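You operate a simulated robot arm through the tools that you are given. There is no shell and no other tool. Be economical: measure what you need, move in short steps, check, and stop when the job is done.

The job below is to be done with a simulated two-armed robot. You get a single attempt, and the scene is never put back.

Task
Put two of the tan discs from the hatch bench on the top of the blue trolley. Fetch the white cup from the top of the slab rack and set it on the shelf under the clamp table. Take the blue block from the top of the clamp table and put it on the order card. Take the white pin on the top of the stock table and put it away on the top of the clamp table. Shut the rings drawer. Fetch the white pack and set it on the red pad. Fetch the teal cup and set it on the top of the issue table. Any order will do. Set down upright: white cup, blue block, teal cup.

The check looks at the end state, three seconds after you hand in, the way a careful person would. Anything else that was tipped, shoved, dropped, spilled or broken makes it a failure.

Robot
Two 7-joint arms with two-finger parallel grippers on one trunk, on a base that drives. Base frame: it is fixed to the floor where the robot stands at the start and does not move with it; the origin is under the middle of the robot, x ahead of it, y to its left, z up; the surface under the hand at the start is at about z = 860. Units: mm, degrees, N and s.
The left shoulder is at the start at [110, 169, 1436], the right one opposite. With the tool pointing down near the work surface each hand reaches from about 440 to 740 mm from the robot's upright axis, wherever it stands, measured 20 degrees to its own side. Places, roughly: blue block (3x5x7 cm) [-1500, 5300, 800]; order card [-2250, 9750, 750]; red pad [500, 7750, 750]; rings drawer [-4300, 7900, 1100]; shelf under the clamp table [-1600, 5300, 200]; tan disc (5x5x2 cm) [700, -200, 900]; teal cup (6x6x7 cm) [700, 11300, 900]; top of the blue trolley [-1600, 3300, 800]; top of the clamp table [-1600, 5300, 700]; top of the issue table [-300, 14200, 900]; white cup (7x7x8 cm) [200, 5600, 800]; white pack [500, 8000, 750]; white pin (3x3x11 cm) [-2100, 8100, 900]. Payload 1.57 kg a hand.
Tool frame (each hand has its own): the origin (TCP) lies between the finger pads and is the grasp point; the fingertips stand 30 mm ahead of it; z points along the fingers, y is the line along which they close. The gripper opens to 80 mm. The fingers are 17 mm wide and 12 mm thick; the gripper's body (40 by 82 mm) begins 80 mm behind the TCP.
Orientation is told as [roll, pitch, yaw] about the base's x, y, z axes, in that order, counted from this pose: with the fingers straight down and closing along the base's y, the tool's x points along the base's -x, its y along +y and its z along -z.

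Tools
- The arms move only by the tool arm_command. It takes "left_steps", "right_steps" or both (then of equal length, played together; a hand with none holds still); each is a list of rows, each an object (a shift or turn left out is 0, a gripper value left out holds the last) with "xyz": the shift along the tool's x, y, z in units of 30 mm (1.0 is 30 mm), a list of three; "turn": the turn, a rotation vector about the tool's x, y, z in units of 8 degrees (1.0 is 8 degrees), a list of three. In form: [{"xyz": [tx, ty, tz], "turn": [ax, ay, az]}, ...]. A call has 1 to 10 rows; each row shifts and turns the commanded pose from where the row before left it, along the tool's axes as they then stand. "left_gripper" and "right_gripper" are, for a hand that has rows, the finger opening in mm, from 0 to 80, set as the call begins (left out, the last holds). A call with a number of a shift or a turn outside -1 to 1 is refused whole. Rows are played at 5 a second. More than 50 mm and 8.6 degrees between two rows, or a gripper value outside its range, and nothing of the call is played. A pose out of reach is approached as far as the arm can. The call stops where the force on the tool passes 40 N (or 10 N more than at its start, if that is more) or the arm is blocked; 0.2 s more then pass. The fingers move at their own pace (about 72 mm/s each) and stop on an object; they squeeze with about 33 N. The grip force told is the motor's: it shows also when the fingers shut on nothing. Time passes only in rows, and 0.2 s behind the last, so rows that do not move let the fingers close. It gives the time, the measured TCP pose, the force on the tool (base axes), the opening and the grip force at its end, in the units of the frame above (readings bear some noise), with the torque about the TCP (base axes, N m) and any sound that the robot's microphone picked up.
- Cameras (640 x 400 px; columns grow to the right, rows downward): "scene" is now at [159.5, 6.1, 1621.9]; the picture's right is [0.10, -1.00, 0.00], its down [-0.74, -0.07, -0.67] and it looks along [0.66, 0.07, -0.75] (base axes); focal length 289 px, centre (320, 200). "left" rides on the left gripper at [72, 7, -122] in its tool frame; the picture's right is [-0.09, 1.00, 0.00], its down [-0.84, -0.08, -0.54] and it looks along [-0.54, -0.05, 0.84] (tool axes); focal length 238 px, centre (320, 200). "right" rides on the right gripper at [72, -7, -122] in its tool frame; the picture's right is [0.09, 1.00, 0.00], its down [-0.84, 0.08, -0.54] and it looks along [-0.54, 0.05, 0.84] (tool axes); focal length 238 px, centre (320, 200). There is no depth. A picture from a camera that has moved, and an enlarged one, comes with that camera's place and axes in the base frame and with its lens.
- capture(camera): a new picture of that camera. It takes no simulated time.
- move_column(by): slides the trunk up (or, below 0, down) by that many mm; the arms and the scene camera ride with it, the base frame stays. It gives what a move gives, with no picture.
- drive_base(legs): drives the robot by 1 to 6 legs, each [ahead, left, turn to the left] in mm, mm and degrees, along the robot's own axes; the way and the turn of a leg run together, so that a leg with both is an arc; at most 1500 mm and 180 degrees a leg. The arms and the cameras ride along, it lands a little off, and it stops where it bumps. It gives what a move gives.
- head_to(pan, tilt): turns the head with the scene camera to pan (to the left, within 86 degrees either way) and tilt (down, from -29 to 69), counted from straight ahead of the robot. It gives what a move gives.
- zoom(camera, box): a new picture of the part [left, top, right, bottom] of that camera's present view, enlarged. It takes no simulated time.
- sign_off(): hands the job in; it is judged then, once.

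Work in short steps. Places have to be worked out from the pictures, the camera data and where the tool is seen: move nearer, look again, correct. Check each grasp and each placing, and mend what went wrong. You have 217 turns and 208 pictures in all, those below and enlarged ones among them. Open the grippers and draw the arms clear of the work before you hand the job in, unless the task says otherwise; then end with one line.

The tools are called after "Request:" as a command line: name --argument value ..., lists and objects as JSON in quotes. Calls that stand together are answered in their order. arm_command: Moves the arms, as the interface text tells. Its arguments: {"type":"object","properties":{"left_steps":{"type":"array","items":{"type":"object","properties":{"xyz":{"type":"array","items":{"type":"number"}},"turn":{"type":"array","items":{"type":"number"}}}}},"left_gripper":{"type":"number"},"right_steps":{"type":"array","items":{"type":"object","properties":{"xyz":{"type":"array","items":{"type":"number"}},"turn":{"type":"array","items":{"type":"number"}}}}},"right_gripper":{"type":"number"}},"required":[]} The other tools are called the same way: move_column (by) slides the trunk up or down; drive_base (legs) drives the base; head_to (pan, tilt) turns the head that bears the scene camera; capture (camera) takes a picture; zoom (camera, box) takes an enlarged picture of a part of a camera's view; sign_off () hands the job in.

At the start:

```text
time_s: 0.0
left_tcp_pos: [608.1, 372.2, 1030.4]
left_tcp_rot: [0.1, 0.0, 0.1]
left_force: [0.0, -0.4, -0.5]
left_wrist_torque: [-0.01, -0.01, -0.03]
left_grip_width: 79.9
left_finger_force: 0.1
right_tcp_pos: [688.8, -173.3, 1160.1]
right_tcp_rot: [0.1, 0.1, 0.1]
right_force: [0.2, -0.5, 0.5]
right_wrist_torque: [0.02, -0.01, -0.02]
right_grip_width: 80.0
right_finger_force: 0.0
trunk travel left (down, up): [-750.0, 140.0]
robot x, y, heading: [0.5, -0.9, 0.3]
head pan, tilt: [5.6, 48.2]
```

scene: 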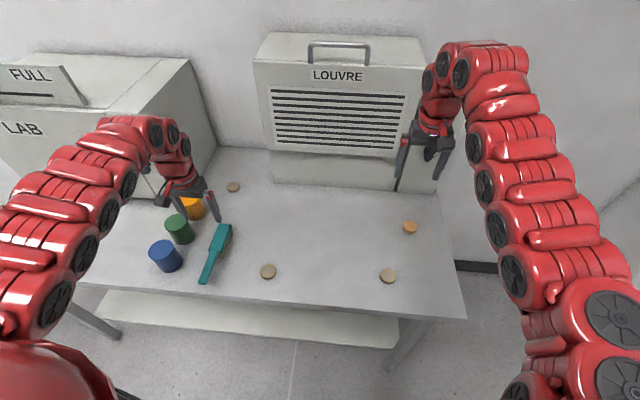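
right: 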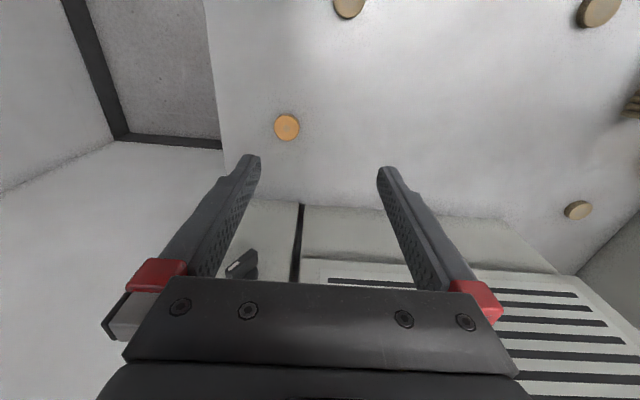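
left: 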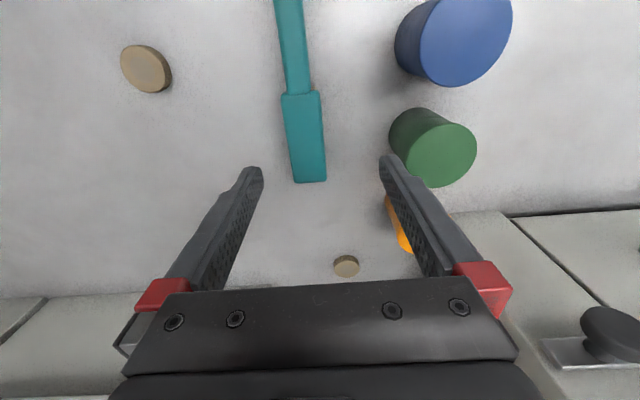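

Two tan discs lie at about (538,197) and (560,-143) by the scene picture. I move each hand above one of them, at z≈960.

Request:
arm_command --left_steps '[{"xyz": [0.333, -0.833, 0.333]}, {"xyz": [0.333, -0.833, 0.333]}, {"xyz": [0.333, -0.833, 0.333]}, {"xyz": [0.333, -0.833, 0.333]}, {"xyz": [0.333, -0.833, 0.333]}, {"xyz": [0.333, -0.833, 0.333]}, {"xyz": [0.333, -0.833, 0.333]}, {}]' --right_steps '[{"xyz": [0.614, 0.143, 0.952]}, {"xyz": [0.614, 0.143, 0.952]}, {"xyz": [0.614, 0.143, 0.952]}, {"xyz": [0.614, 0.143, 0.952]}, {"xyz": [0.614, 0.143, 0.952]}, {"xyz": [0.614, 0.143, 0.952]}, {"xyz": [0.614, 0.143, 0.952]}, {}]'

Request:
capture --camera "left"

Request:
capture --camera "right"

```text
time_s: 1.8
left_tcp_pos: [624.6, 216.9, 942.5]
left_tcp_rot: [-0.2, 0.1, 0.0]
left_force: [0.7, -0.1, -0.3]
left_wrist_torque: [0.0, 0.01, 0.02]
left_grip_width: 80.1
left_finger_force: 0.1
left hand out of reach, approached as far as the arm can: row 1, 2, 3, 4, 5, 6, 7
right_tcp_pos: [641.6, -162.5, 1083.6]
right_tcp_rot: [-0.1, 0.1, 0.0]
right_force: [0.7, 1.1, 0.5]
right_wrist_torque: [-0.03, 0.01, -0.01]
right_grip_width: 80.4
right_finger_force: 0.1
right hand out of reach, approached as far as the arm can: row 3, 4, 5, 6, 7
trunk travel left (down, up): [-750.0, 140.0]
robot x, y, heading: [0.6, 2.9, -0.3]
head pan, tilt: [5.6, 48.2]
```

```text
204 pictures are left
camera left: at [553.0, 224.8, 1065.2], right [0.09, 1.0, 0.0], down [0.84, -0.08, 0.54], along [0.54, -0.05, -0.84], focal length 238 px, centre (320, 200)
```

left: 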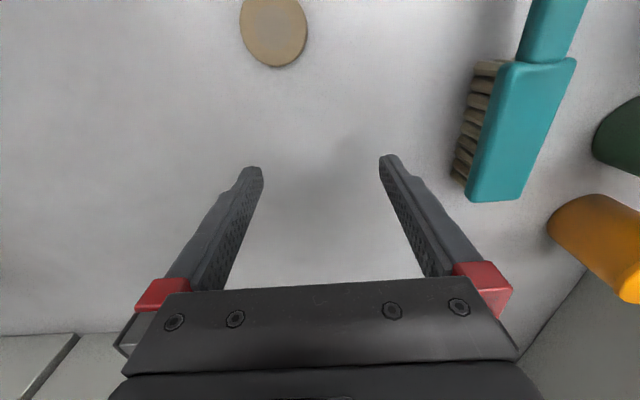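

```text
203 pictures are left
camera right: at [569.7, -168.5, 1206.4], right [-0.09, 1.0, 0.0], down [0.84, 0.08, 0.54], along [0.54, 0.05, -0.84], focal length 238 px, centre (320, 200)
```

right: 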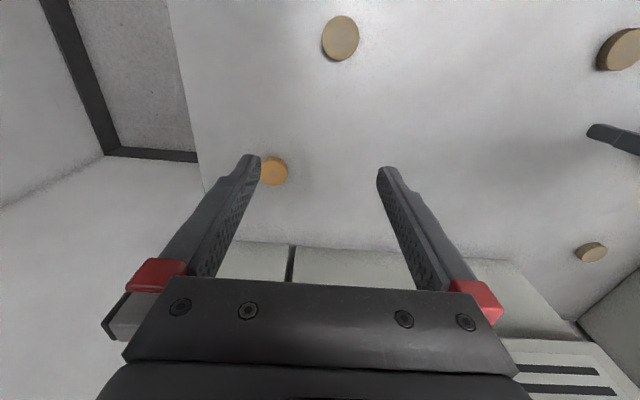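

Both discs are confirmed: A at about (542,194), B at about (559,-146). The arms can't reach that close at this height, so I back the base off 120 mm.

Request:
drive_base --legs '[[-120, 0, 0]]'

```text
time_s: 3.0
left_tcp_pos: [506.5, 215.3, 941.4]
left_tcp_rot: [0.0, 0.1, 0.0]
left_force: [-0.5, 0.0, -0.3]
left_wrist_torque: [0.01, -0.01, -0.03]
left_grip_width: 79.9
left_finger_force: 0.1
right_tcp_pos: [523.0, -164.7, 1083.5]
right_tcp_rot: [-0.1, 0.1, -0.1]
right_force: [-0.6, 0.1, -0.1]
right_wrist_torque: [-0.02, -0.02, 0.0]
right_grip_width: 79.8
right_finger_force: 0.0
trunk travel left (down, up): [-750.0, 140.0]
robot x, y, heading: [-119.4, 0.3, -0.2]
head pan, tilt: [5.6, 48.2]
```

Now I align both hands over the discs, with the right one coming down to z≈940.

Request:
arm_command --left_steps '[{"xyz": [-0.24, -0.14, 0]}, {"xyz": [-0.24, -0.14, 0]}, {"xyz": [-0.24, -0.14, 0]}, {"xyz": [-0.24, -0.14, 0]}, {"xyz": [-0.24, -0.14, 0]}, {}]' --right_steps '[{"xyz": [-0.24, 0.127, 0.953]}, {"xyz": [-0.24, 0.127, 0.953]}, {"xyz": [-0.24, 0.127, 0.953]}, {"xyz": [-0.24, 0.127, 0.953]}, {"xyz": [-0.24, 0.127, 0.953]}, {}]'

Request:
capture --camera "left"

Request:
capture --camera "right"

```text
time_s: 4.4
left_tcp_pos: [540.3, 195.5, 943.1]
left_tcp_rot: [-0.1, 0.1, 0.0]
left_force: [-0.9, 0.5, 0.2]
left_wrist_torque: [0.0, 0.04, 0.0]
left_grip_width: 80.2
left_finger_force: 0.0
right_tcp_pos: [558.2, -145.0, 943.1]
right_tcp_rot: [0.0, 0.1, -0.2]
right_force: [0.4, 0.4, 0.1]
right_wrist_torque: [0.01, -0.05, 0.01]
right_grip_width: 80.1
right_finger_force: 0.0
trunk travel left (down, up): [-750.0, 140.0]
robot x, y, heading: [-121.2, 3.2, -0.2]
head pan, tilt: [5.6, 48.2]
```

```text
202 pictures are left
camera left: at [469.2, 202.8, 1065.5], right [0.09, 1.0, 0.0], down [0.84, -0.08, 0.54], along [0.54, -0.05, -0.84], focal length 238 px, centre (320, 200)
```

left: 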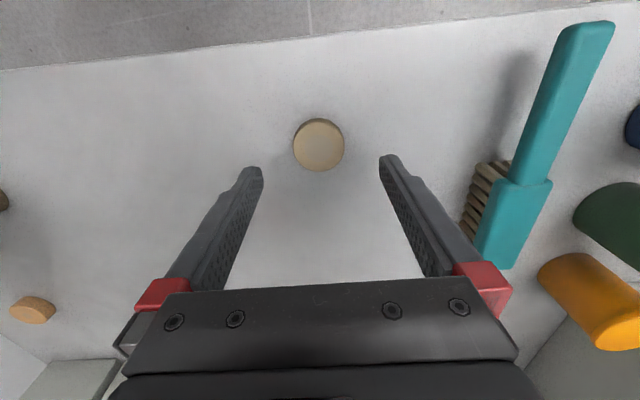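

```text
201 pictures are left
camera right: at [485.4, -150.9, 1065.5], right [-0.09, 1.0, 0.0], down [0.84, 0.08, 0.54], along [0.54, 0.05, -0.84], focal length 238 px, centre (320, 200)
```

right: 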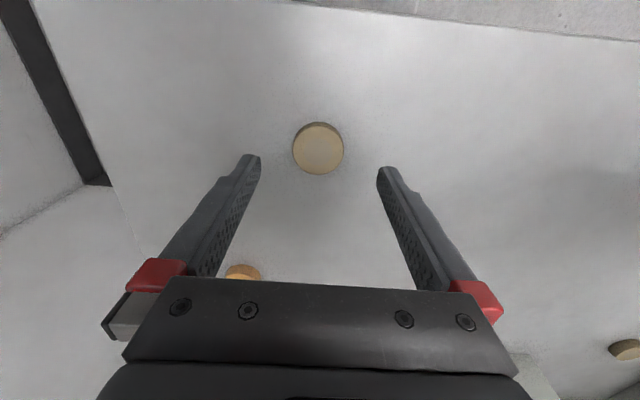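

Both discs are centred between the fingers; I go down 48 mm.

Request:
arm_command --left_steps '[{"xyz": [0.03, 0, 0.8]}, {"xyz": [0.03, 0, 0.8]}, {}]' --right_steps '[{"xyz": [0.03, 0, 0.8]}, {"xyz": [0.03, 0, 0.8]}, {}]'

Request:
arm_command --left_steps '[{}, {}, {}]' --right_steps '[{}, {}, {}]' --left_gripper 20 --right_gripper 20

Request:
arm_command --left_steps '[{"xyz": [0, 0, -0.9]}, {"xyz": [0, 0, -0.9]}, {"xyz": [0, 0, -0.9]}, {"xyz": [0, 0, -0.9]}, {"xyz": [0, 0, -0.9]}]' --right_steps '[{"xyz": [0, 0, -0.9]}, {"xyz": [0, 0, -0.9]}, {"xyz": [0, 0, -0.9]}, {"xyz": [0, 0, -0.9]}, {"xyz": [0, 0, -0.9]}]'

Request:
capture --camera "scene"

```text
time_s: 5.2
left_tcp_pos: [538.7, 194.5, 895.8]
left_tcp_rot: [0.0, 0.0, -0.1]
left_force: [-1.2, -1.8, 0.3]
left_wrist_torque: [0.0, 0.02, 0.0]
left_grip_width: 80.2
left_finger_force: 0.1
right_tcp_pos: [555.9, -146.5, 894.4]
right_tcp_rot: [0.0, 0.1, -0.3]
right_force: [0.4, -0.3, 0.4]
right_wrist_torque: [-0.02, -0.06, 0.01]
right_grip_width: 80.2
right_finger_force: 0.0
trunk travel left (down, up): [-750.0, 140.0]
robot x, y, heading: [-119.6, 1.4, -0.2]
head pan, tilt: [5.6, 48.2]
```

```text
time_s: 6.0
left_tcp_pos: [539.2, 195.5, 895.0]
left_tcp_rot: [0.0, 0.1, 0.0]
left_force: [-0.3, -0.1, -0.2]
left_wrist_torque: [-0.01, -0.01, 0.0]
left_grip_width: 41.7
left_finger_force: 32.8
right_tcp_pos: [557.1, -145.8, 893.7]
right_tcp_rot: [0.0, 0.1, -0.1]
right_force: [-0.9, -0.2, -0.4]
right_wrist_torque: [-0.01, 0.02, 0.02]
right_grip_width: 42.2
right_finger_force: 33.2
trunk travel left (down, up): [-750.0, 140.0]
robot x, y, heading: [-122.0, 1.8, 0.1]
head pan, tilt: [5.6, 48.2]
```

```text
time_s: 7.2
left_tcp_pos: [538.8, 193.9, 1030.9]
left_tcp_rot: [-0.1, 0.2, 0.1]
left_force: [-0.6, -0.5, -0.8]
left_wrist_torque: [0.05, -0.02, 0.01]
left_grip_width: 41.6
left_finger_force: 32.7
right_tcp_pos: [554.6, -144.1, 1028.7]
right_tcp_rot: [0.0, 0.1, -0.1]
right_force: [0.4, -0.4, -0.2]
right_wrist_torque: [-0.04, 0.0, 0.0]
right_grip_width: 42.2
right_finger_force: 33.2
trunk travel left (down, up): [-750.0, 140.0]
robot x, y, heading: [-118.8, 1.3, -0.3]
head pan, tilt: [5.6, 48.2]
```

```text
200 pictures are left
camera scene: at [38.8, 6.2, 1622.0], right [0.1, -1.0, 0.0], down [-0.74, -0.07, -0.67], along [0.66, 0.06, -0.75], focal length 289 px, centre (320, 200)
```

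scene: 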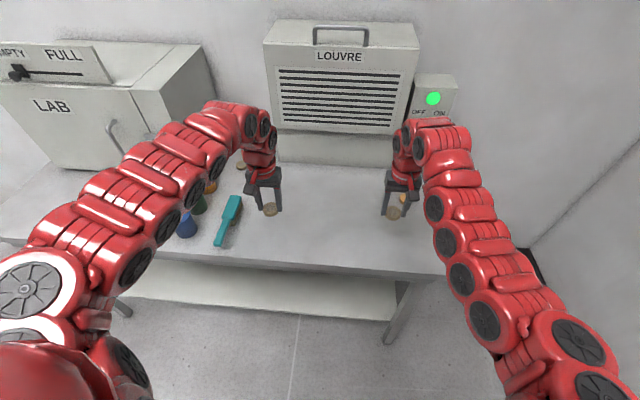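

Both discs are held. I back off a little, pull up and look to the left to plan the way.

Request:
drive_base --legs '[[-300, 0, 0]]'

Request:
head_to --pan 80 --tilt 12

Request:
capture --camera "scene"

```text
time_s: 9.3
left_tcp_pos: [238.9, 194.9, 1030.0]
left_tcp_rot: [-0.1, 0.2, 0.1]
left_force: [-0.2, 0.8, -0.8]
left_wrist_torque: [0.02, 0.0, -0.01]
left_grip_width: 41.3
left_finger_force: 32.8
right_tcp_pos: [255.9, -142.0, 1028.3]
right_tcp_rot: [0.0, 0.1, 0.1]
right_force: [0.2, 0.4, 0.3]
right_wrist_torque: [-0.02, -0.02, -0.03]
right_grip_width: 42.2
right_finger_force: 33.5
trunk travel left (down, up): [-750.0, 140.0]
robot x, y, heading: [-416.4, -2.4, -0.3]
head pan, tilt: [5.6, 48.2]
```

```text
time_s: 10.8
left_tcp_pos: [239.6, 196.2, 1029.5]
left_tcp_rot: [0.0, 0.1, 0.1]
left_force: [-0.7, 0.5, -0.5]
left_wrist_torque: [0.0, 0.03, 0.01]
left_grip_width: 41.6
left_finger_force: 32.8
right_tcp_pos: [255.5, -142.7, 1028.7]
right_tcp_rot: [0.1, 0.1, 0.0]
right_force: [-0.1, 0.5, -1.0]
right_wrist_torque: [0.04, -0.03, 0.0]
right_grip_width: 42.1
right_finger_force: 33.1
trunk travel left (down, up): [-750.0, 140.0]
robot x, y, heading: [-419.5, 1.4, 0.0]
head pan, tilt: [80.0, 12.0]
```

```text
199 pictures are left
camera scene: at [-323.0, 90.5, 1678.0], right [0.98, -0.17, 0.0], down [-0.04, -0.21, -0.98], along [0.17, 0.96, -0.21], focal length 289 px, centre (320, 200)
```

scene: 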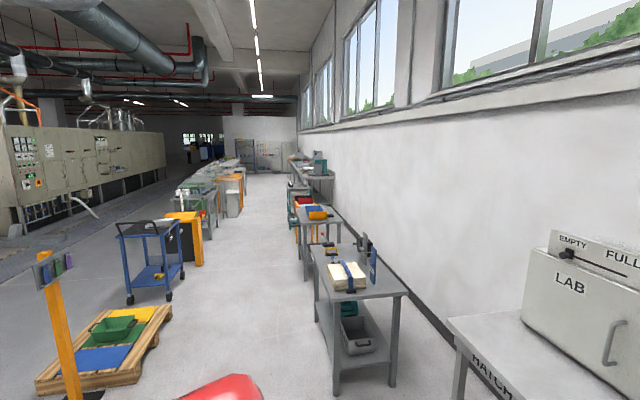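

I zoom on the trolley and the aisle to judge clearances.

Request:
zoom --camera "scene" --box '[20, 180, 260, 330]'

Request:
zoom --camera "scene" --box '[160, 130, 360, 255]'

```text
2.67 times, centred on (140, 255) of scene
camera zoom: at [-323.0, 90.5, 1678.0], right [0.98, -0.17, 0.0], down [-0.04, -0.21, -0.98], along [0.17, 0.96, -0.21], focal length 771 px, centre (800, 53)
```

zoom: 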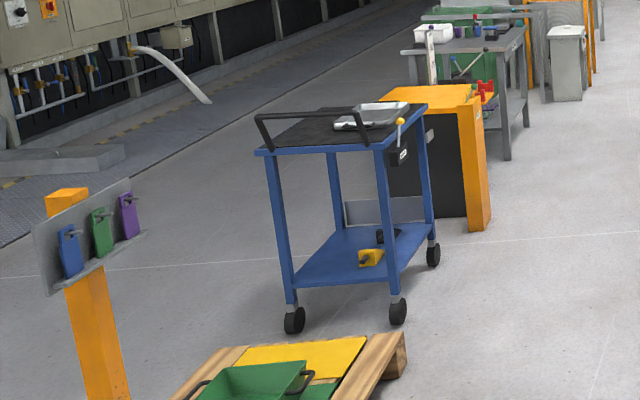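

```text
3.20 times, centred on (260, 192) of scene
camera zoom: at [-323.0, 90.5, 1678.0], right [0.98, -0.17, 0.0], down [-0.04, -0.21, -0.98], along [0.17, 0.96, -0.21], focal length 925 px, centre (512, 224)
```

zoom: 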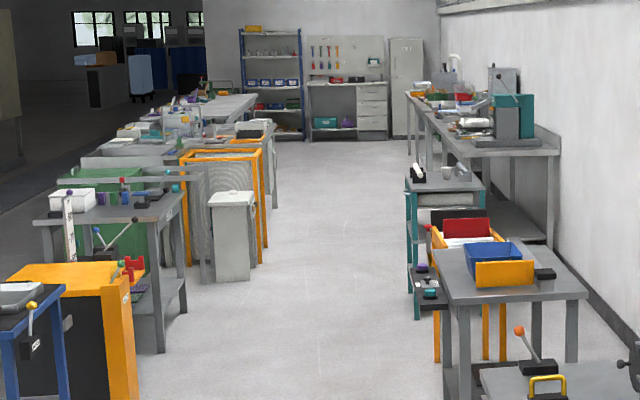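

The trolley spans x -1800…-1400, y 3080…3620, and the aisle is clear between x≈-1350 and 50. I drive up the aisle and turn to face it from (-660, 3330).

Request:
drive_base --legs '[[0, 0, 90], [1500, 120, 0], [1500, 120, 0], [330, 0, 0], [0, 0, 90]]'

Request:
head_to --pan 0 --tilt 40

Request:
capture --camera "scene"

```text
refused: leg 2 is longer than a leg can be; nothing moved
```

```text
time_s: 12.3
left_tcp_pos: [237.5, 194.9, 1030.7]
left_tcp_rot: [0.0, 0.1, 0.1]
left_force: [-0.2, -0.4, 0.0]
left_wrist_torque: [0.01, 0.02, 0.0]
left_grip_width: 41.2
left_finger_force: 33.0
right_tcp_pos: [255.4, -141.4, 1028.5]
right_tcp_rot: [0.0, 0.1, 0.0]
right_force: [0.1, -0.4, -1.2]
right_wrist_torque: [0.01, 0.01, 0.02]
right_grip_width: 42.3
right_finger_force: 33.3
trunk travel left (down, up): [-750.0, 140.0]
robot x, y, heading: [-421.5, 1.8, 0.0]
head pan, tilt: [0.0, 40.0]
```

```text
196 pictures are left
camera scene: at [-254.4, -1.2, 1633.6], right [0.0, -1.0, 0.0], down [-0.64, 0.0, -0.77], along [0.77, 0.0, -0.64], focal length 289 px, centre (320, 200)
```

scene: 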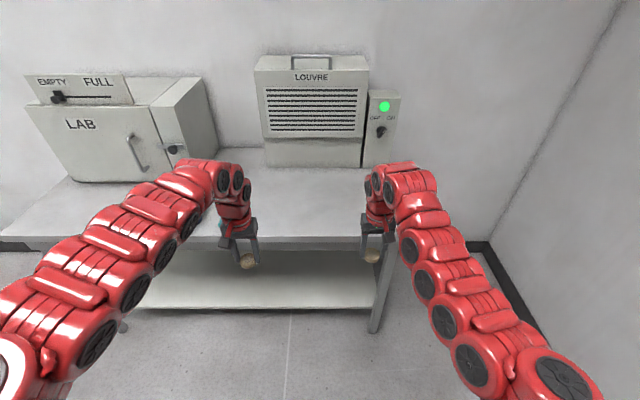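

The leg was a touch too long, so I use shorter legs.

Request:
drive_base --legs '[[0, 0, 90], [1400, 120, 0], [1400, 120, 0], [530, 0, 0], [0, 0, 90]]'

Request:
capture --camera "scene"

```text
time_s: 36.2
left_tcp_pos: [-1348.4, 3135.1, 1029.7]
left_tcp_rot: [0.0, 0.1, -179.7]
left_force: [0.6, -0.3, -1.3]
left_wrist_torque: [-0.02, 0.04, 0.02]
left_grip_width: 41.1
left_finger_force: 33.6
right_tcp_pos: [-1367.0, 3472.6, 1028.9]
right_tcp_rot: [0.0, 0.1, -179.9]
right_force: [-0.4, 0.3, -0.7]
right_wrist_torque: [0.01, 0.0, -0.01]
right_grip_width: 42.5
right_finger_force: 32.5
trunk travel left (down, up): [-750.0, 140.0]
robot x, y, heading: [-687.8, 3333.9, -179.7]
head pan, tilt: [0.0, 40.0]
```

```text
195 pictures are left
camera scene: at [-855.3, 3329.7, 1633.6], right [0.0, 1.0, 0.0], down [0.64, 0.0, -0.77], along [-0.77, 0.0, -0.64], focal length 289 px, centre (320, 200)
```

scene: 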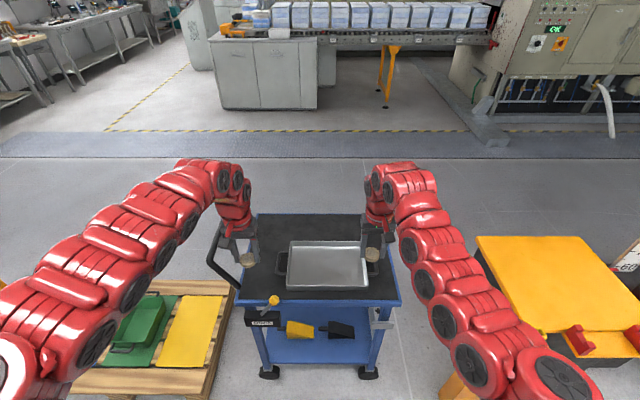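

The tray occupies the middle of the trolley top, with free room behind it (x -1620…-1760). I drive 290 mm closer and look.

Request:
drive_base --legs '[[290, 0, 0]]'

Request:
head_to --pan 0 --tilt 52

Request:
capture --camera "scene"

Request:
capture --camera "left"

Request:
capture --camera "right"

```text
time_s: 38.2
left_tcp_pos: [-1641.4, 3135.3, 1029.6]
left_tcp_rot: [0.0, 0.1, -179.9]
left_force: [-0.1, 0.6, 0.2]
left_wrist_torque: [0.01, 0.0, 0.02]
left_grip_width: 41.2
left_finger_force: 33.0
right_tcp_pos: [-1659.2, 3472.9, 1028.9]
right_tcp_rot: [-0.1, 0.1, -180.0]
right_force: [0.8, 0.6, 0.6]
right_wrist_torque: [0.01, 0.02, 0.02]
right_grip_width: 42.2
right_finger_force: 33.0
trunk travel left (down, up): [-750.0, 140.0]
robot x, y, heading: [-984.4, 3332.1, -179.6]
head pan, tilt: [0.0, 40.0]
```

```text
time_s: 39.0
left_tcp_pos: [-1642.8, 3135.7, 1029.9]
left_tcp_rot: [0.1, 0.2, -179.9]
left_force: [0.2, -0.1, -0.3]
left_wrist_torque: [0.0, -0.03, -0.03]
left_grip_width: 41.4
left_finger_force: 32.8
right_tcp_pos: [-1660.6, 3472.4, 1029.0]
right_tcp_rot: [0.0, 0.2, -180.0]
right_force: [0.6, 0.2, -0.4]
right_wrist_torque: [-0.01, 0.02, 0.0]
right_grip_width: 42.4
right_finger_force: 33.1
trunk travel left (down, up): [-750.0, 140.0]
robot x, y, heading: [-983.6, 3330.6, -179.9]
head pan, tilt: [0.0, 52.0]
```

```text
194 pictures are left
camera scene: at [-1139.0, 3329.4, 1616.8], right [0.0, 1.0, 0.0], down [0.79, 0.0, -0.62], along [-0.62, 0.0, -0.79], focal length 289 px, centre (320, 200)
```

scene: 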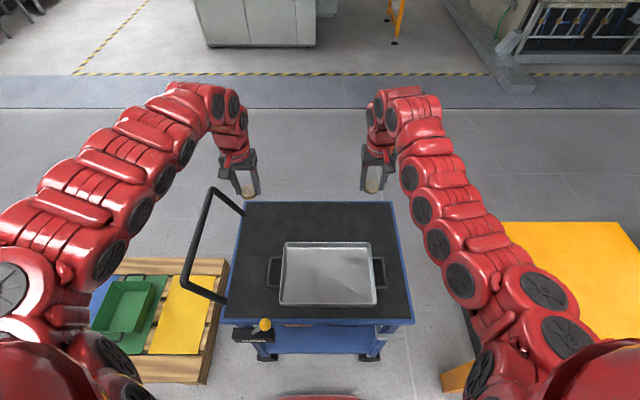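

```text
193 pictures are left
camera left: at [-1571.0, 3129.7, 1152.3], right [-0.09, -1.0, 0.0], down [-0.84, 0.07, 0.54], along [-0.54, 0.05, -0.84], focal length 238 px, centre (320, 200)
```

left: 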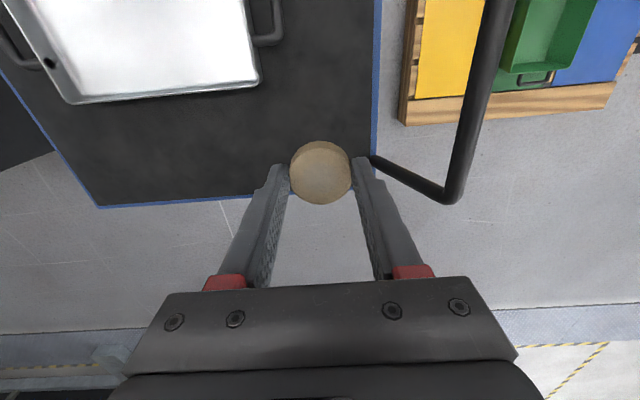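

```text
192 pictures are left
camera right: at [-1588.5, 3480.2, 1151.1], right [0.09, -1.0, 0.0], down [-0.84, -0.08, 0.54], along [-0.54, -0.05, -0.84], focal length 238 px, centre (320, 200)
```

right: 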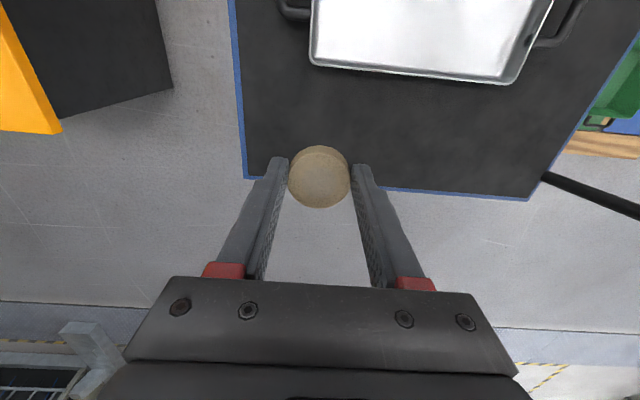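

The top is at z≈760, with the free strip behind the tray at x -1620…-1790. I move the hands above (-1690, 3190) and (-1690, 3465) down to z≈830.

Request:
arm_command --left_steps '[{"xyz": [-0.229, -0.262, 0.952]}, {"xyz": [-0.229, -0.262, 0.952]}, {"xyz": [-0.229, -0.262, 0.952]}, {"xyz": [-0.229, -0.262, 0.952]}, {"xyz": [-0.229, -0.262, 0.952]}, {"xyz": [-0.229, -0.262, 0.952]}, {"xyz": [-0.229, -0.262, 0.952]}, {}]' --right_steps '[{"xyz": [-0.143, 0.033, 0.952]}, {"xyz": [-0.143, 0.033, 0.952]}, {"xyz": [-0.143, 0.033, 0.952]}, {"xyz": [-0.143, 0.033, 0.952]}, {"xyz": [-0.143, 0.033, 0.952]}, {"xyz": [-0.143, 0.033, 0.952]}, {"xyz": [-0.143, 0.033, 0.952]}, {}]'

Request:
capture --camera "left"

Request:
capture --camera "right"

```text
time_s: 40.8
left_tcp_pos: [-1673.6, 3185.4, 844.4]
left_tcp_rot: [-0.1, 0.2, -179.8]
left_force: [1.3, -0.4, -0.8]
left_wrist_torque: [0.03, 0.0, 0.02]
left_grip_width: 41.6
left_finger_force: 32.6
left hand out of reach, approached as far as the arm can: row 6, 7
right_tcp_pos: [-1668.9, 3468.1, 845.8]
right_tcp_rot: [0.0, 0.1, -179.8]
right_force: [0.0, -0.4, -0.5]
right_wrist_torque: [0.0, -0.03, -0.05]
right_grip_width: 42.7
right_finger_force: 32.9
right hand out of reach, approached as far as the arm can: row 6, 7
trunk travel left (down, up): [-750.0, 140.0]
robot x, y, heading: [-983.2, 3330.2, -179.8]
head pan, tilt: [0.0, 52.0]
```

```text
191 pictures are left
camera left: at [-1601.6, 3179.8, 966.9], right [-0.09, -1.0, 0.0], down [-0.84, 0.07, 0.54], along [-0.54, 0.05, -0.84], focal length 238 px, centre (320, 200)
```

left: 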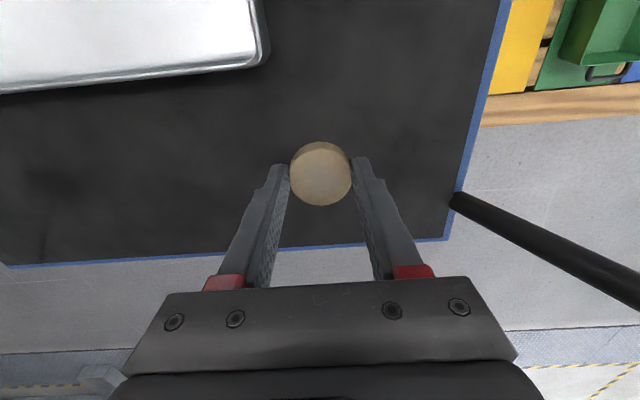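

```text
190 pictures are left
camera right: at [-1598.0, 3474.8, 968.7], right [0.09, -1.0, 0.0], down [-0.84, -0.08, 0.54], along [-0.54, -0.05, -0.84], focal length 238 px, centre (320, 200)
```

right: 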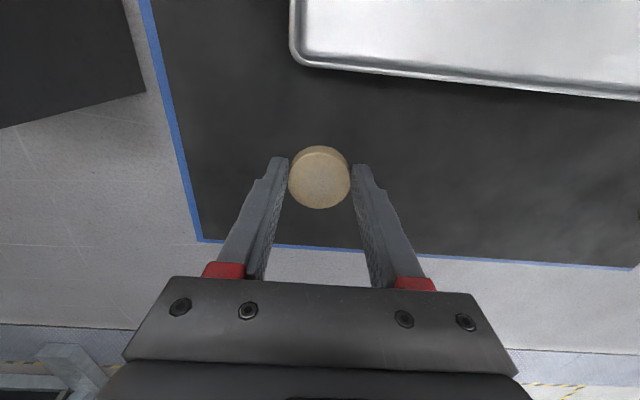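

Hands are well placed in x,y (behind the tray) but at the end of their downward reach, so I lower the trunk.

Request:
move_column --by -35

Request:
capture --camera "left"

```text
time_s: 41.6
left_tcp_pos: [-1672.8, 3187.0, 809.8]
left_tcp_rot: [-0.1, 0.1, -179.9]
left_force: [-1.0, -0.4, -0.2]
left_wrist_torque: [0.01, -0.02, 0.02]
left_grip_width: 41.2
left_finger_force: 32.7
right_tcp_pos: [-1668.4, 3468.8, 811.2]
right_tcp_rot: [0.0, -0.1, -180.0]
right_force: [0.2, 0.0, -0.7]
right_wrist_torque: [0.03, 0.01, -0.01]
right_grip_width: 42.3
right_finger_force: 33.1
trunk travel left (down, up): [-715.0, 175.0]
robot x, y, heading: [-983.2, 3331.3, -179.7]
head pan, tilt: [0.0, 52.0]
```

```text
189 pictures are left
camera left: at [-1601.3, 3181.1, 932.7], right [-0.09, -1.0, 0.0], down [-0.84, 0.08, 0.54], along [-0.54, 0.05, -0.84], focal length 238 px, centre (320, 200)
```

left: 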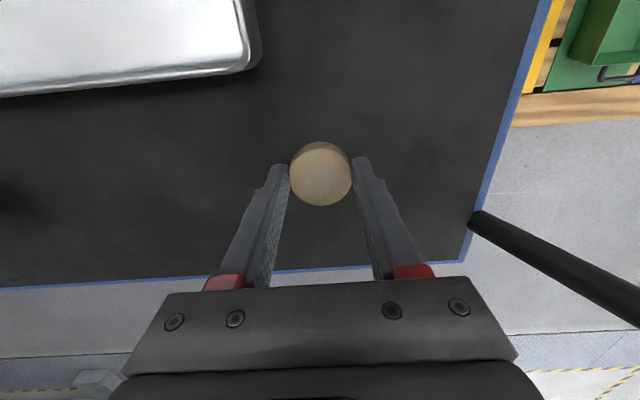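

I feel downwards in small steps for contact.

Request:
arm_command --left_steps '[{"xyz": [0, 0, 0.2]}, {}]' --right_steps '[{"xyz": [0, 0, 0.2]}, {}]'

Request:
arm_command --left_steps '[{"xyz": [0, 0, 0.2]}, {}]' --right_steps '[{"xyz": [0, 0, 0.2]}, {}]'

```text
time_s: 42.2
left_tcp_pos: [-1670.8, 3186.7, 804.0]
left_tcp_rot: [-0.1, 0.1, -180.0]
left_force: [-0.5, 0.0, -0.8]
left_wrist_torque: [-0.01, -0.02, 0.0]
left_grip_width: 41.2
left_finger_force: 33.2
right_tcp_pos: [-1669.2, 3468.4, 805.4]
right_tcp_rot: [0.0, 0.1, -179.9]
right_force: [-0.7, -0.4, -0.6]
right_wrist_torque: [-0.02, 0.01, -0.02]
right_grip_width: 42.4
right_finger_force: 32.9
trunk travel left (down, up): [-715.0, 175.0]
robot x, y, heading: [-983.7, 3330.5, -179.8]
head pan, tilt: [0.0, 52.0]
```

```text
time_s: 42.8
left_tcp_pos: [-1669.5, 3186.4, 798.3]
left_tcp_rot: [0.0, 0.2, -179.9]
left_force: [0.4, -0.1, -0.3]
left_wrist_torque: [-0.02, -0.05, -0.01]
left_grip_width: 41.2
left_finger_force: 32.6
left hand out of reach, approached as far as the arm can: row 1
right_tcp_pos: [-1668.9, 3468.9, 800.6]
right_tcp_rot: [0.0, 0.1, -180.0]
right_force: [-0.2, 0.8, 0.0]
right_wrist_torque: [0.04, -0.01, -0.01]
right_grip_width: 42.1
right_finger_force: 32.9
trunk travel left (down, up): [-715.0, 175.0]
robot x, y, heading: [-983.7, 3329.2, -179.8]
head pan, tilt: [0.0, 52.0]
```

No contact yet. I lift the hands 60 mm and lower the trunk 60 mm to gain reach, then go on feeling down.

Request:
arm_command --left_steps '[{"xyz": [0, 0, -1]}, {"xyz": [0, 0, -1]}]' --right_steps '[{"xyz": [0, 0, -1]}, {"xyz": [0, 0, -1]}]'

Request:
move_column --by -60

Request:
arm_command --left_steps '[{"xyz": [0, 0, 0.13]}, {"xyz": [0, 0, 0.13]}, {}]' --right_steps '[{"xyz": [0, 0, 0.13]}, {"xyz": [0, 0, 0.13]}, {}]'

Request:
capture --camera "left"

```text
time_s: 43.4
left_tcp_pos: [-1670.8, 3185.0, 859.1]
left_tcp_rot: [0.0, 0.2, -179.8]
left_force: [0.2, -0.6, 0.2]
left_wrist_torque: [-0.01, 0.03, 0.0]
left_grip_width: 41.4
left_finger_force: 33.0
right_tcp_pos: [-1669.3, 3467.2, 859.8]
right_tcp_rot: [-0.1, 0.0, -179.9]
right_force: [0.6, 0.0, -0.3]
right_wrist_torque: [0.02, 0.0, 0.0]
right_grip_width: 42.5
right_finger_force: 33.6
trunk travel left (down, up): [-715.0, 175.0]
robot x, y, heading: [-980.5, 3328.9, -180.0]
head pan, tilt: [0.0, 52.0]
```

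```text
time_s: 44.4
left_tcp_pos: [-1671.2, 3184.9, 800.5]
left_tcp_rot: [0.0, 0.2, -179.9]
left_force: [0.3, -0.1, -0.9]
left_wrist_torque: [0.04, 0.02, -0.04]
left_grip_width: 41.3
left_finger_force: 33.0
right_tcp_pos: [-1669.3, 3468.3, 799.7]
right_tcp_rot: [0.1, 0.2, -180.0]
right_force: [0.6, 0.2, -1.2]
right_wrist_torque: [0.01, 0.0, 0.0]
right_grip_width: 42.4
right_finger_force: 32.9
trunk travel left (down, up): [-655.0, 235.0]
robot x, y, heading: [-982.2, 3327.6, -179.9]
head pan, tilt: [0.0, 52.0]
```

```text
time_s: 45.2
left_tcp_pos: [-1670.9, 3186.8, 795.2]
left_tcp_rot: [0.0, -0.4, -179.9]
left_force: [-6.1, -0.5, 19.6]
left_wrist_torque: [-0.02, 0.0, -0.01]
left_grip_width: 41.4
left_finger_force: 33.1
right_tcp_pos: [-1668.9, 3469.4, 795.4]
right_tcp_rot: [0.0, -0.2, -179.9]
right_force: [-1.6, 0.0, 11.9]
right_wrist_torque: [0.04, 0.02, -0.02]
right_grip_width: 42.4
right_finger_force: 32.9
trunk travel left (down, up): [-655.0, 235.0]
robot x, y, heading: [-982.7, 3330.7, -179.9]
head pan, tilt: [0.0, 52.0]
```

```text
188 pictures are left
camera left: at [-1598.4, 3180.7, 917.2], right [-0.09, -1.0, 0.0], down [-0.83, 0.08, 0.55], along [-0.55, 0.05, -0.84], focal length 238 px, centre (320, 200)
```

left: 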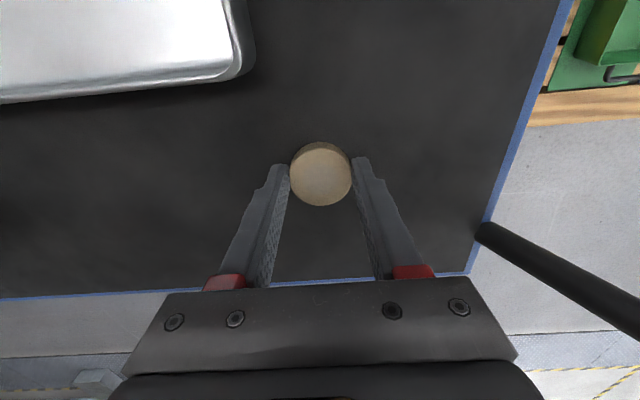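

Both discs touch the top (12–20 N). I release and lift.

Request:
arm_command --left_steps '[{}, {}, {}]' --right_steps '[{}, {}, {}]' --left_gripper 75 --right_gripper 75

Request:
arm_command --left_steps '[{"xyz": [0, 0, -1]}, {"xyz": [0, 0, -1]}, {"xyz": [0, 0, -1]}, {"xyz": [0, 0, -1]}, {"xyz": [0, 0, -1]}, {"xyz": [0, 0, -1]}]' --right_steps '[{"xyz": [0, 0, -1]}, {"xyz": [0, 0, -1]}, {"xyz": [0, 0, -1]}, {"xyz": [0, 0, -1]}, {"xyz": [0, 0, -1]}, {"xyz": [0, 0, -1]}]'

Request:
capture --camera "scene"

```text
time_s: 46.0
left_tcp_pos: [-1670.3, 3186.7, 789.9]
left_tcp_rot: [-0.1, 0.1, -179.9]
left_force: [0.1, 0.0, -0.1]
left_wrist_torque: [0.0, -0.04, -0.03]
left_grip_width: 75.0
left_finger_force: 0.0
right_tcp_pos: [-1669.1, 3469.9, 792.0]
right_tcp_rot: [0.0, 0.1, -179.9]
right_force: [-0.3, 0.5, -0.9]
right_wrist_torque: [-0.02, 0.0, 0.01]
right_grip_width: 75.1
right_finger_force: 0.1
trunk travel left (down, up): [-655.0, 235.0]
robot x, y, heading: [-980.9, 3328.7, -180.0]
head pan, tilt: [0.0, 52.0]
```

```text
time_s: 47.4
left_tcp_pos: [-1670.6, 3184.1, 970.7]
left_tcp_rot: [0.0, 0.1, -179.9]
left_force: [0.5, 0.0, 0.5]
left_wrist_torque: [0.04, 0.01, 0.02]
left_grip_width: 74.8
left_finger_force: 0.0
right_tcp_pos: [-1670.2, 3466.5, 971.1]
right_tcp_rot: [0.0, 0.0, -180.1]
right_force: [-0.4, 0.3, 0.0]
right_wrist_torque: [0.02, 0.01, 0.06]
right_grip_width: 74.9
right_finger_force: 0.1
trunk travel left (down, up): [-655.0, 235.0]
robot x, y, heading: [-982.5, 3329.6, -180.0]
head pan, tilt: [0.0, 52.0]
```

```text
187 pictures are left
camera scene: at [-1136.9, 3329.2, 1521.9], right [0.0, 1.0, 0.0], down [0.79, 0.0, -0.62], along [-0.62, 0.0, -0.79], focal length 289 px, centre (320, 200)
```

scene: 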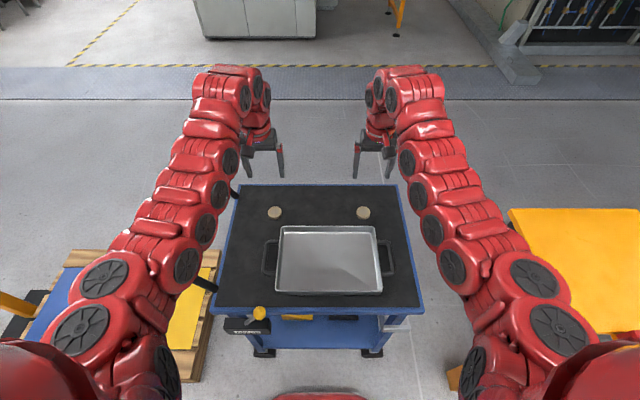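

Both discs sit on the trolley. I raise the trunk, back into the aisle, turn up the aisle and look ahead.

Request:
move_column --by 200

Request:
drive_base --legs '[[-330, 0, 0], [0, 0, -90], [700, 0, 0]]'

Request:
head_to --pan 0 --tilt 25

Request:
capture --camera "scene"

```text
time_s: 49.5
left_tcp_pos: [-1671.1, 3184.6, 1171.0]
left_tcp_rot: [0.0, 0.0, -179.9]
left_force: [0.1, -0.6, 0.4]
left_wrist_torque: [0.0, -0.04, 0.02]
left_grip_width: 75.0
left_finger_force: 0.0
right_tcp_pos: [-1669.9, 3468.1, 1169.8]
right_tcp_rot: [-0.1, 0.1, -180.0]
right_force: [-0.3, 0.1, 0.4]
right_wrist_torque: [0.0, 0.0, -0.03]
right_grip_width: 74.8
right_finger_force: 0.0
trunk travel left (down, up): [-855.0, 35.0]
robot x, y, heading: [-982.4, 3332.6, -179.9]
head pan, tilt: [0.0, 52.0]
```

```text
time_s: 59.0
left_tcp_pos: [-768.9, 4721.9, 1172.0]
left_tcp_rot: [0.0, 0.1, 88.9]
left_force: [0.0, 0.2, 0.2]
left_wrist_torque: [-0.04, -0.01, -0.01]
left_grip_width: 75.0
left_finger_force: 0.0
right_tcp_pos: [-487.4, 4714.5, 1172.0]
right_tcp_rot: [0.0, 0.1, 88.8]
right_force: [0.4, -0.2, 0.2]
right_wrist_torque: [0.02, 0.0, 0.03]
right_grip_width: 74.8
right_finger_force: 0.1
trunk travel left (down, up): [-855.0, 35.0]
robot x, y, heading: [-637.5, 4031.1, 88.7]
head pan, tilt: [0.0, 52.0]
```

```text
time_s: 59.9
left_tcp_pos: [-768.7, 4722.8, 1170.9]
left_tcp_rot: [0.0, 0.2, 88.9]
left_force: [0.2, 0.2, -0.1]
left_wrist_torque: [-0.01, -0.02, 0.03]
left_grip_width: 75.0
left_finger_force: 0.1
right_tcp_pos: [-487.3, 4714.4, 1169.6]
right_tcp_rot: [0.0, 0.0, 88.8]
right_force: [0.4, 0.0, -0.5]
right_wrist_torque: [-0.02, -0.04, 0.0]
right_grip_width: 75.1
right_finger_force: 0.0
trunk travel left (down, up): [-855.0, 35.0]
robot x, y, heading: [-637.4, 4028.6, 88.8]
head pan, tilt: [0.0, 25.0]
```

```text
186 pictures are left
camera scene: at [-633.5, 4202.4, 1761.9], right [1.0, -0.02, 0.0], down [-0.01, -0.42, -0.91], along [0.02, 0.91, -0.42], focal length 289 px, centre (320, 200)
```

scene: 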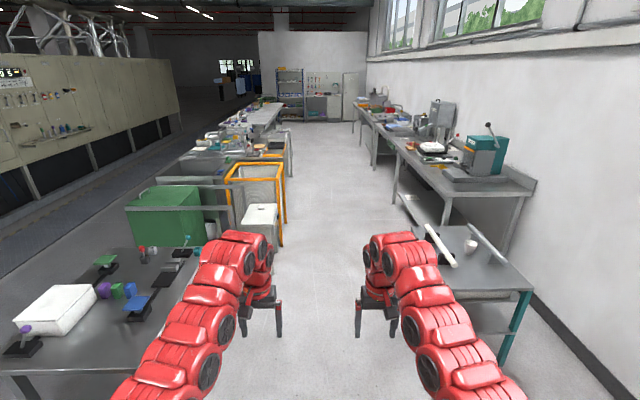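

I zoom on the clamp table and on the slab rack.

Request:
zoom --camera "scene" --box '[0, 220, 240, 370]'

Request:
zoom --camera "scene" --box '[380, 180, 580, 305]'

```text
2.67 times, centred on (120, 295) of scene
camera zoom: at [-633.5, 4202.4, 1761.9], right [1.0, -0.02, 0.0], down [-0.01, -0.42, -0.91], along [0.02, 0.91, -0.42], focal length 771 px, centre (853, -53)
```

zoom: 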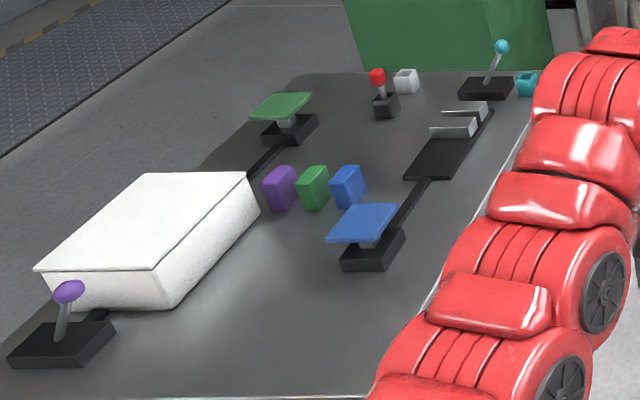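

```text
3.20 times, centred on (480, 242) of scene
camera zoom: at [-633.5, 4202.4, 1761.9], right [1.0, -0.02, 0.0], down [-0.01, -0.42, -0.91], along [0.02, 0.91, -0.42], focal length 925 px, centre (-192, 64)
```

zoom: 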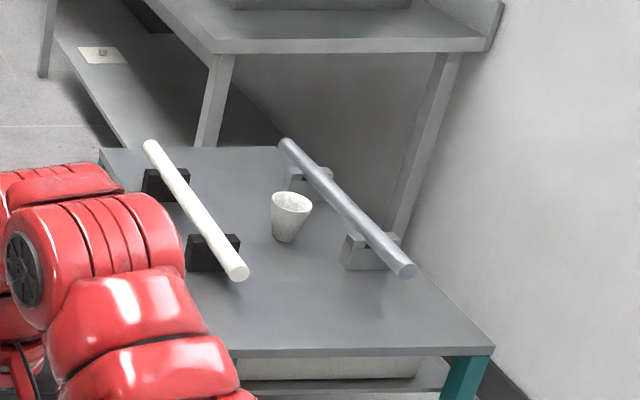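

Blue block is at about (-1530,5315), and the cup at about (275,5605) between two bars. I drive up beside them and look both ways.

Request:
drive_base --legs '[[1300, 0, 1]]'

Request:
head_to --pan 84 --tilt 35

Request:
capture --camera "scene"

Request:
head_to --pan -75 --tilt 40

Request:
capture --camera "scene"

```text
time_s: 66.6
left_tcp_pos: [-799.5, 6037.2, 1170.8]
left_tcp_rot: [-0.1, 0.2, 91.3]
left_force: [0.9, 0.1, 0.5]
left_wrist_torque: [-0.06, 0.02, 0.01]
left_grip_width: 75.1
left_finger_force: 0.1
right_tcp_pos: [-517.6, 6041.4, 1170.5]
right_tcp_rot: [0.0, 0.2, 91.2]
right_force: [-0.5, -0.2, -0.9]
right_wrist_torque: [0.03, 0.02, 0.02]
right_grip_width: 75.1
right_finger_force: 0.1
trunk travel left (down, up): [-855.0, 35.0]
robot x, y, heading: [-637.7, 5352.2, 91.3]
head pan, tilt: [0.0, 25.0]
```

```text
time_s: 68.2
left_tcp_pos: [-798.7, 6037.3, 1171.3]
left_tcp_rot: [0.0, 0.1, 91.2]
left_force: [-0.4, 1.2, 1.4]
left_wrist_torque: [0.0, 0.03, 0.02]
left_grip_width: 75.2
left_finger_force: 0.0
right_tcp_pos: [-517.3, 6041.8, 1169.0]
right_tcp_rot: [0.0, 0.1, 91.2]
right_force: [0.6, 0.5, -0.1]
right_wrist_torque: [-0.03, 0.02, 0.0]
right_grip_width: 74.9
right_finger_force: 0.0
trunk travel left (down, up): [-855.0, 35.0]
robot x, y, heading: [-639.8, 5353.0, 91.3]
head pan, tilt: [84.0, 35.0]
```

```text
183 pictures are left
camera scene: at [-728.0, 5438.9, 1746.2], right [0.08, 1.0, 0.0], down [0.57, -0.05, -0.82], along [-0.82, 0.07, -0.57], focal length 289 px, centre (320, 200)
```

scene: 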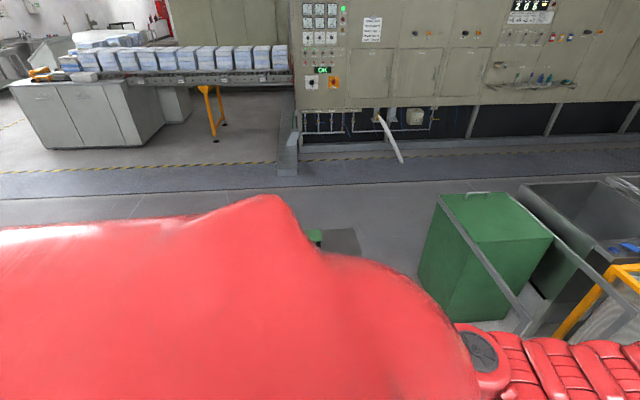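

```text
time_s: 70.6
left_tcp_pos: [-798.7, 6036.2, 1170.4]
left_tcp_rot: [0.0, 0.1, 91.3]
left_force: [-0.9, -0.2, -0.5]
left_wrist_torque: [0.02, 0.0, 0.04]
left_grip_width: 75.0
left_finger_force: 0.0
right_tcp_pos: [-517.6, 6041.7, 1169.9]
right_tcp_rot: [0.0, 0.1, 91.2]
right_force: [-0.4, 0.5, -1.1]
right_wrist_torque: [0.01, 0.02, 0.0]
right_grip_width: 75.1
right_finger_force: 0.2
trunk travel left (down, up): [-855.0, 35.0]
robot x, y, heading: [-639.5, 5356.3, 91.4]
head pan, tilt: [-75.0, 40.0]
```

```text
182 pictures are left
camera scene: at [-558.6, 5455.5, 1738.6], right [0.28, -0.96, 0.0], down [-0.62, -0.18, -0.77], along [0.74, 0.21, -0.64], focal length 289 px, centre (320, 200)
```

scene: 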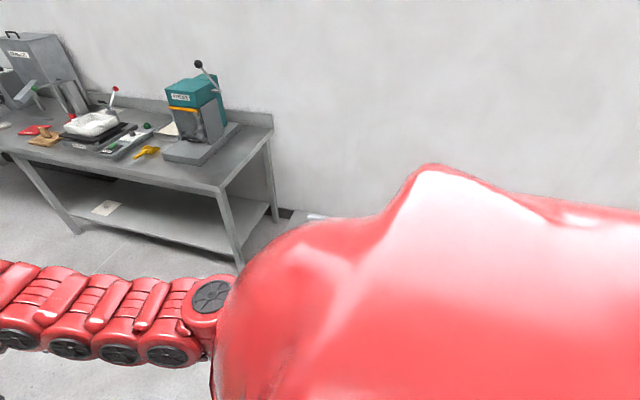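

Shoulders block side views, so I turn the base to face the clamp table and look there first.

Request:
drive_base --legs '[[0, 0, 88.7]]'

Request:
head_to --pan 0 --tilt 48

Request:
capture --camera "scene"

```text
time_s: 74.8
left_tcp_pos: [-1329.2, 5213.4, 1171.2]
left_tcp_rot: [0.0, 0.2, 179.5]
left_force: [-0.7, -0.2, -0.6]
left_wrist_torque: [0.01, 0.02, 0.02]
left_grip_width: 75.1
left_finger_force: 0.0
right_tcp_pos: [-1324.5, 5496.2, 1170.4]
right_tcp_rot: [0.0, 0.1, 179.6]
right_force: [0.2, -0.2, -0.8]
right_wrist_torque: [-0.01, -0.02, 0.0]
right_grip_width: 75.2
right_finger_force: 0.0
trunk travel left (down, up): [-855.0, 35.0]
robot x, y, heading: [-638.2, 5352.0, 179.2]
head pan, tilt: [-75.0, 40.0]
```

```text
time_s: 76.2
left_tcp_pos: [-1328.1, 5213.5, 1170.7]
left_tcp_rot: [-0.1, 0.1, 179.7]
left_force: [0.1, -0.5, 0.7]
left_wrist_torque: [-0.01, -0.03, 0.02]
left_grip_width: 75.1
left_finger_force: 0.1
right_tcp_pos: [-1324.4, 5497.0, 1172.2]
right_tcp_rot: [0.0, 0.1, 179.4]
right_force: [0.5, -1.2, 0.2]
right_wrist_torque: [0.01, -0.05, 0.0]
right_grip_width: 75.0
right_finger_force: 0.0
trunk travel left (down, up): [-855.0, 35.0]
robot x, y, heading: [-638.4, 5357.0, 179.7]
head pan, tilt: [0.0, 48.0]
```

```text
181 pictures are left
camera scene: at [-797.6, 5352.7, 1727.2], right [0.01, 1.0, 0.0], down [0.74, -0.01, -0.67], along [-0.67, 0.01, -0.74], focal length 289 px, centre (320, 200)
```

scene: 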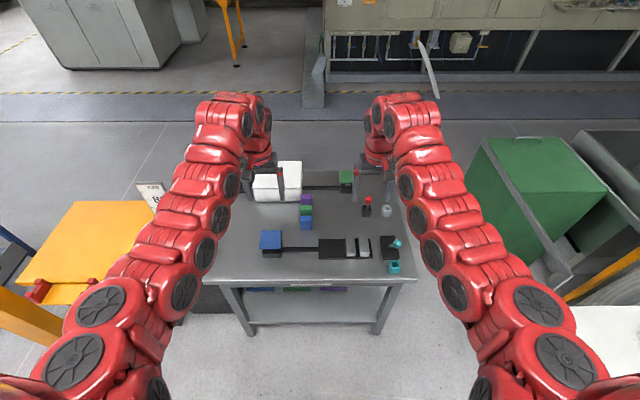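

I zoom on the table top and shelf.

Request:
zoom --camera "scene" --box '[200, 150, 440, 300]'

Request:
zoom --camera "scene" --box '[180, 240, 440, 400]'

```text
2.67 times, centred on (320, 225) of scene
camera zoom: at [-797.6, 5352.7, 1727.2], right [0.01, 1.0, 0.0], down [0.74, -0.01, -0.67], along [-0.67, 0.01, -0.74], focal length 771 px, centre (320, 133)
```

zoom: 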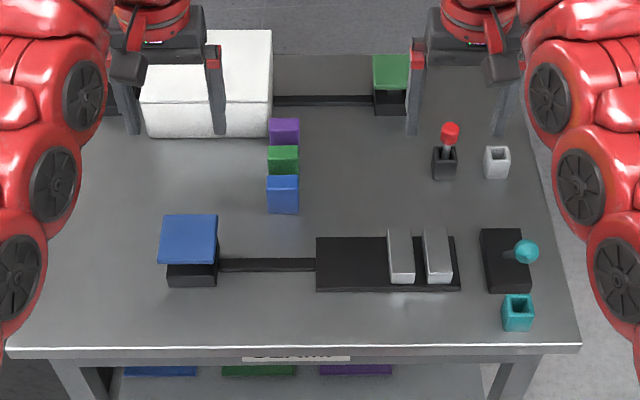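

```text
2.46 times, centred on (310, 320) of scene
camera zoom: at [-797.6, 5352.7, 1727.2], right [0.01, 1.0, 0.0], down [0.74, -0.01, -0.67], along [-0.67, 0.01, -0.74], focal length 711 px, centre (345, -95)
```

zoom: 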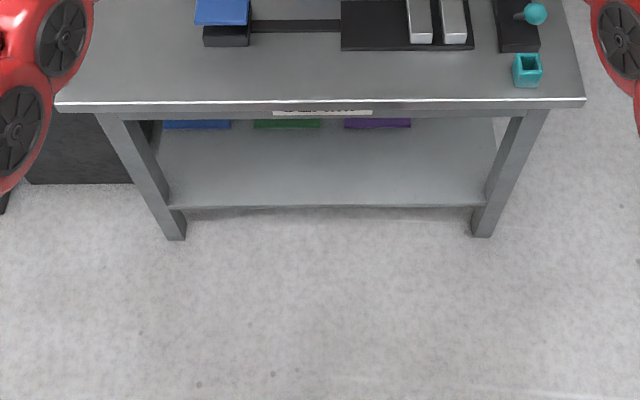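

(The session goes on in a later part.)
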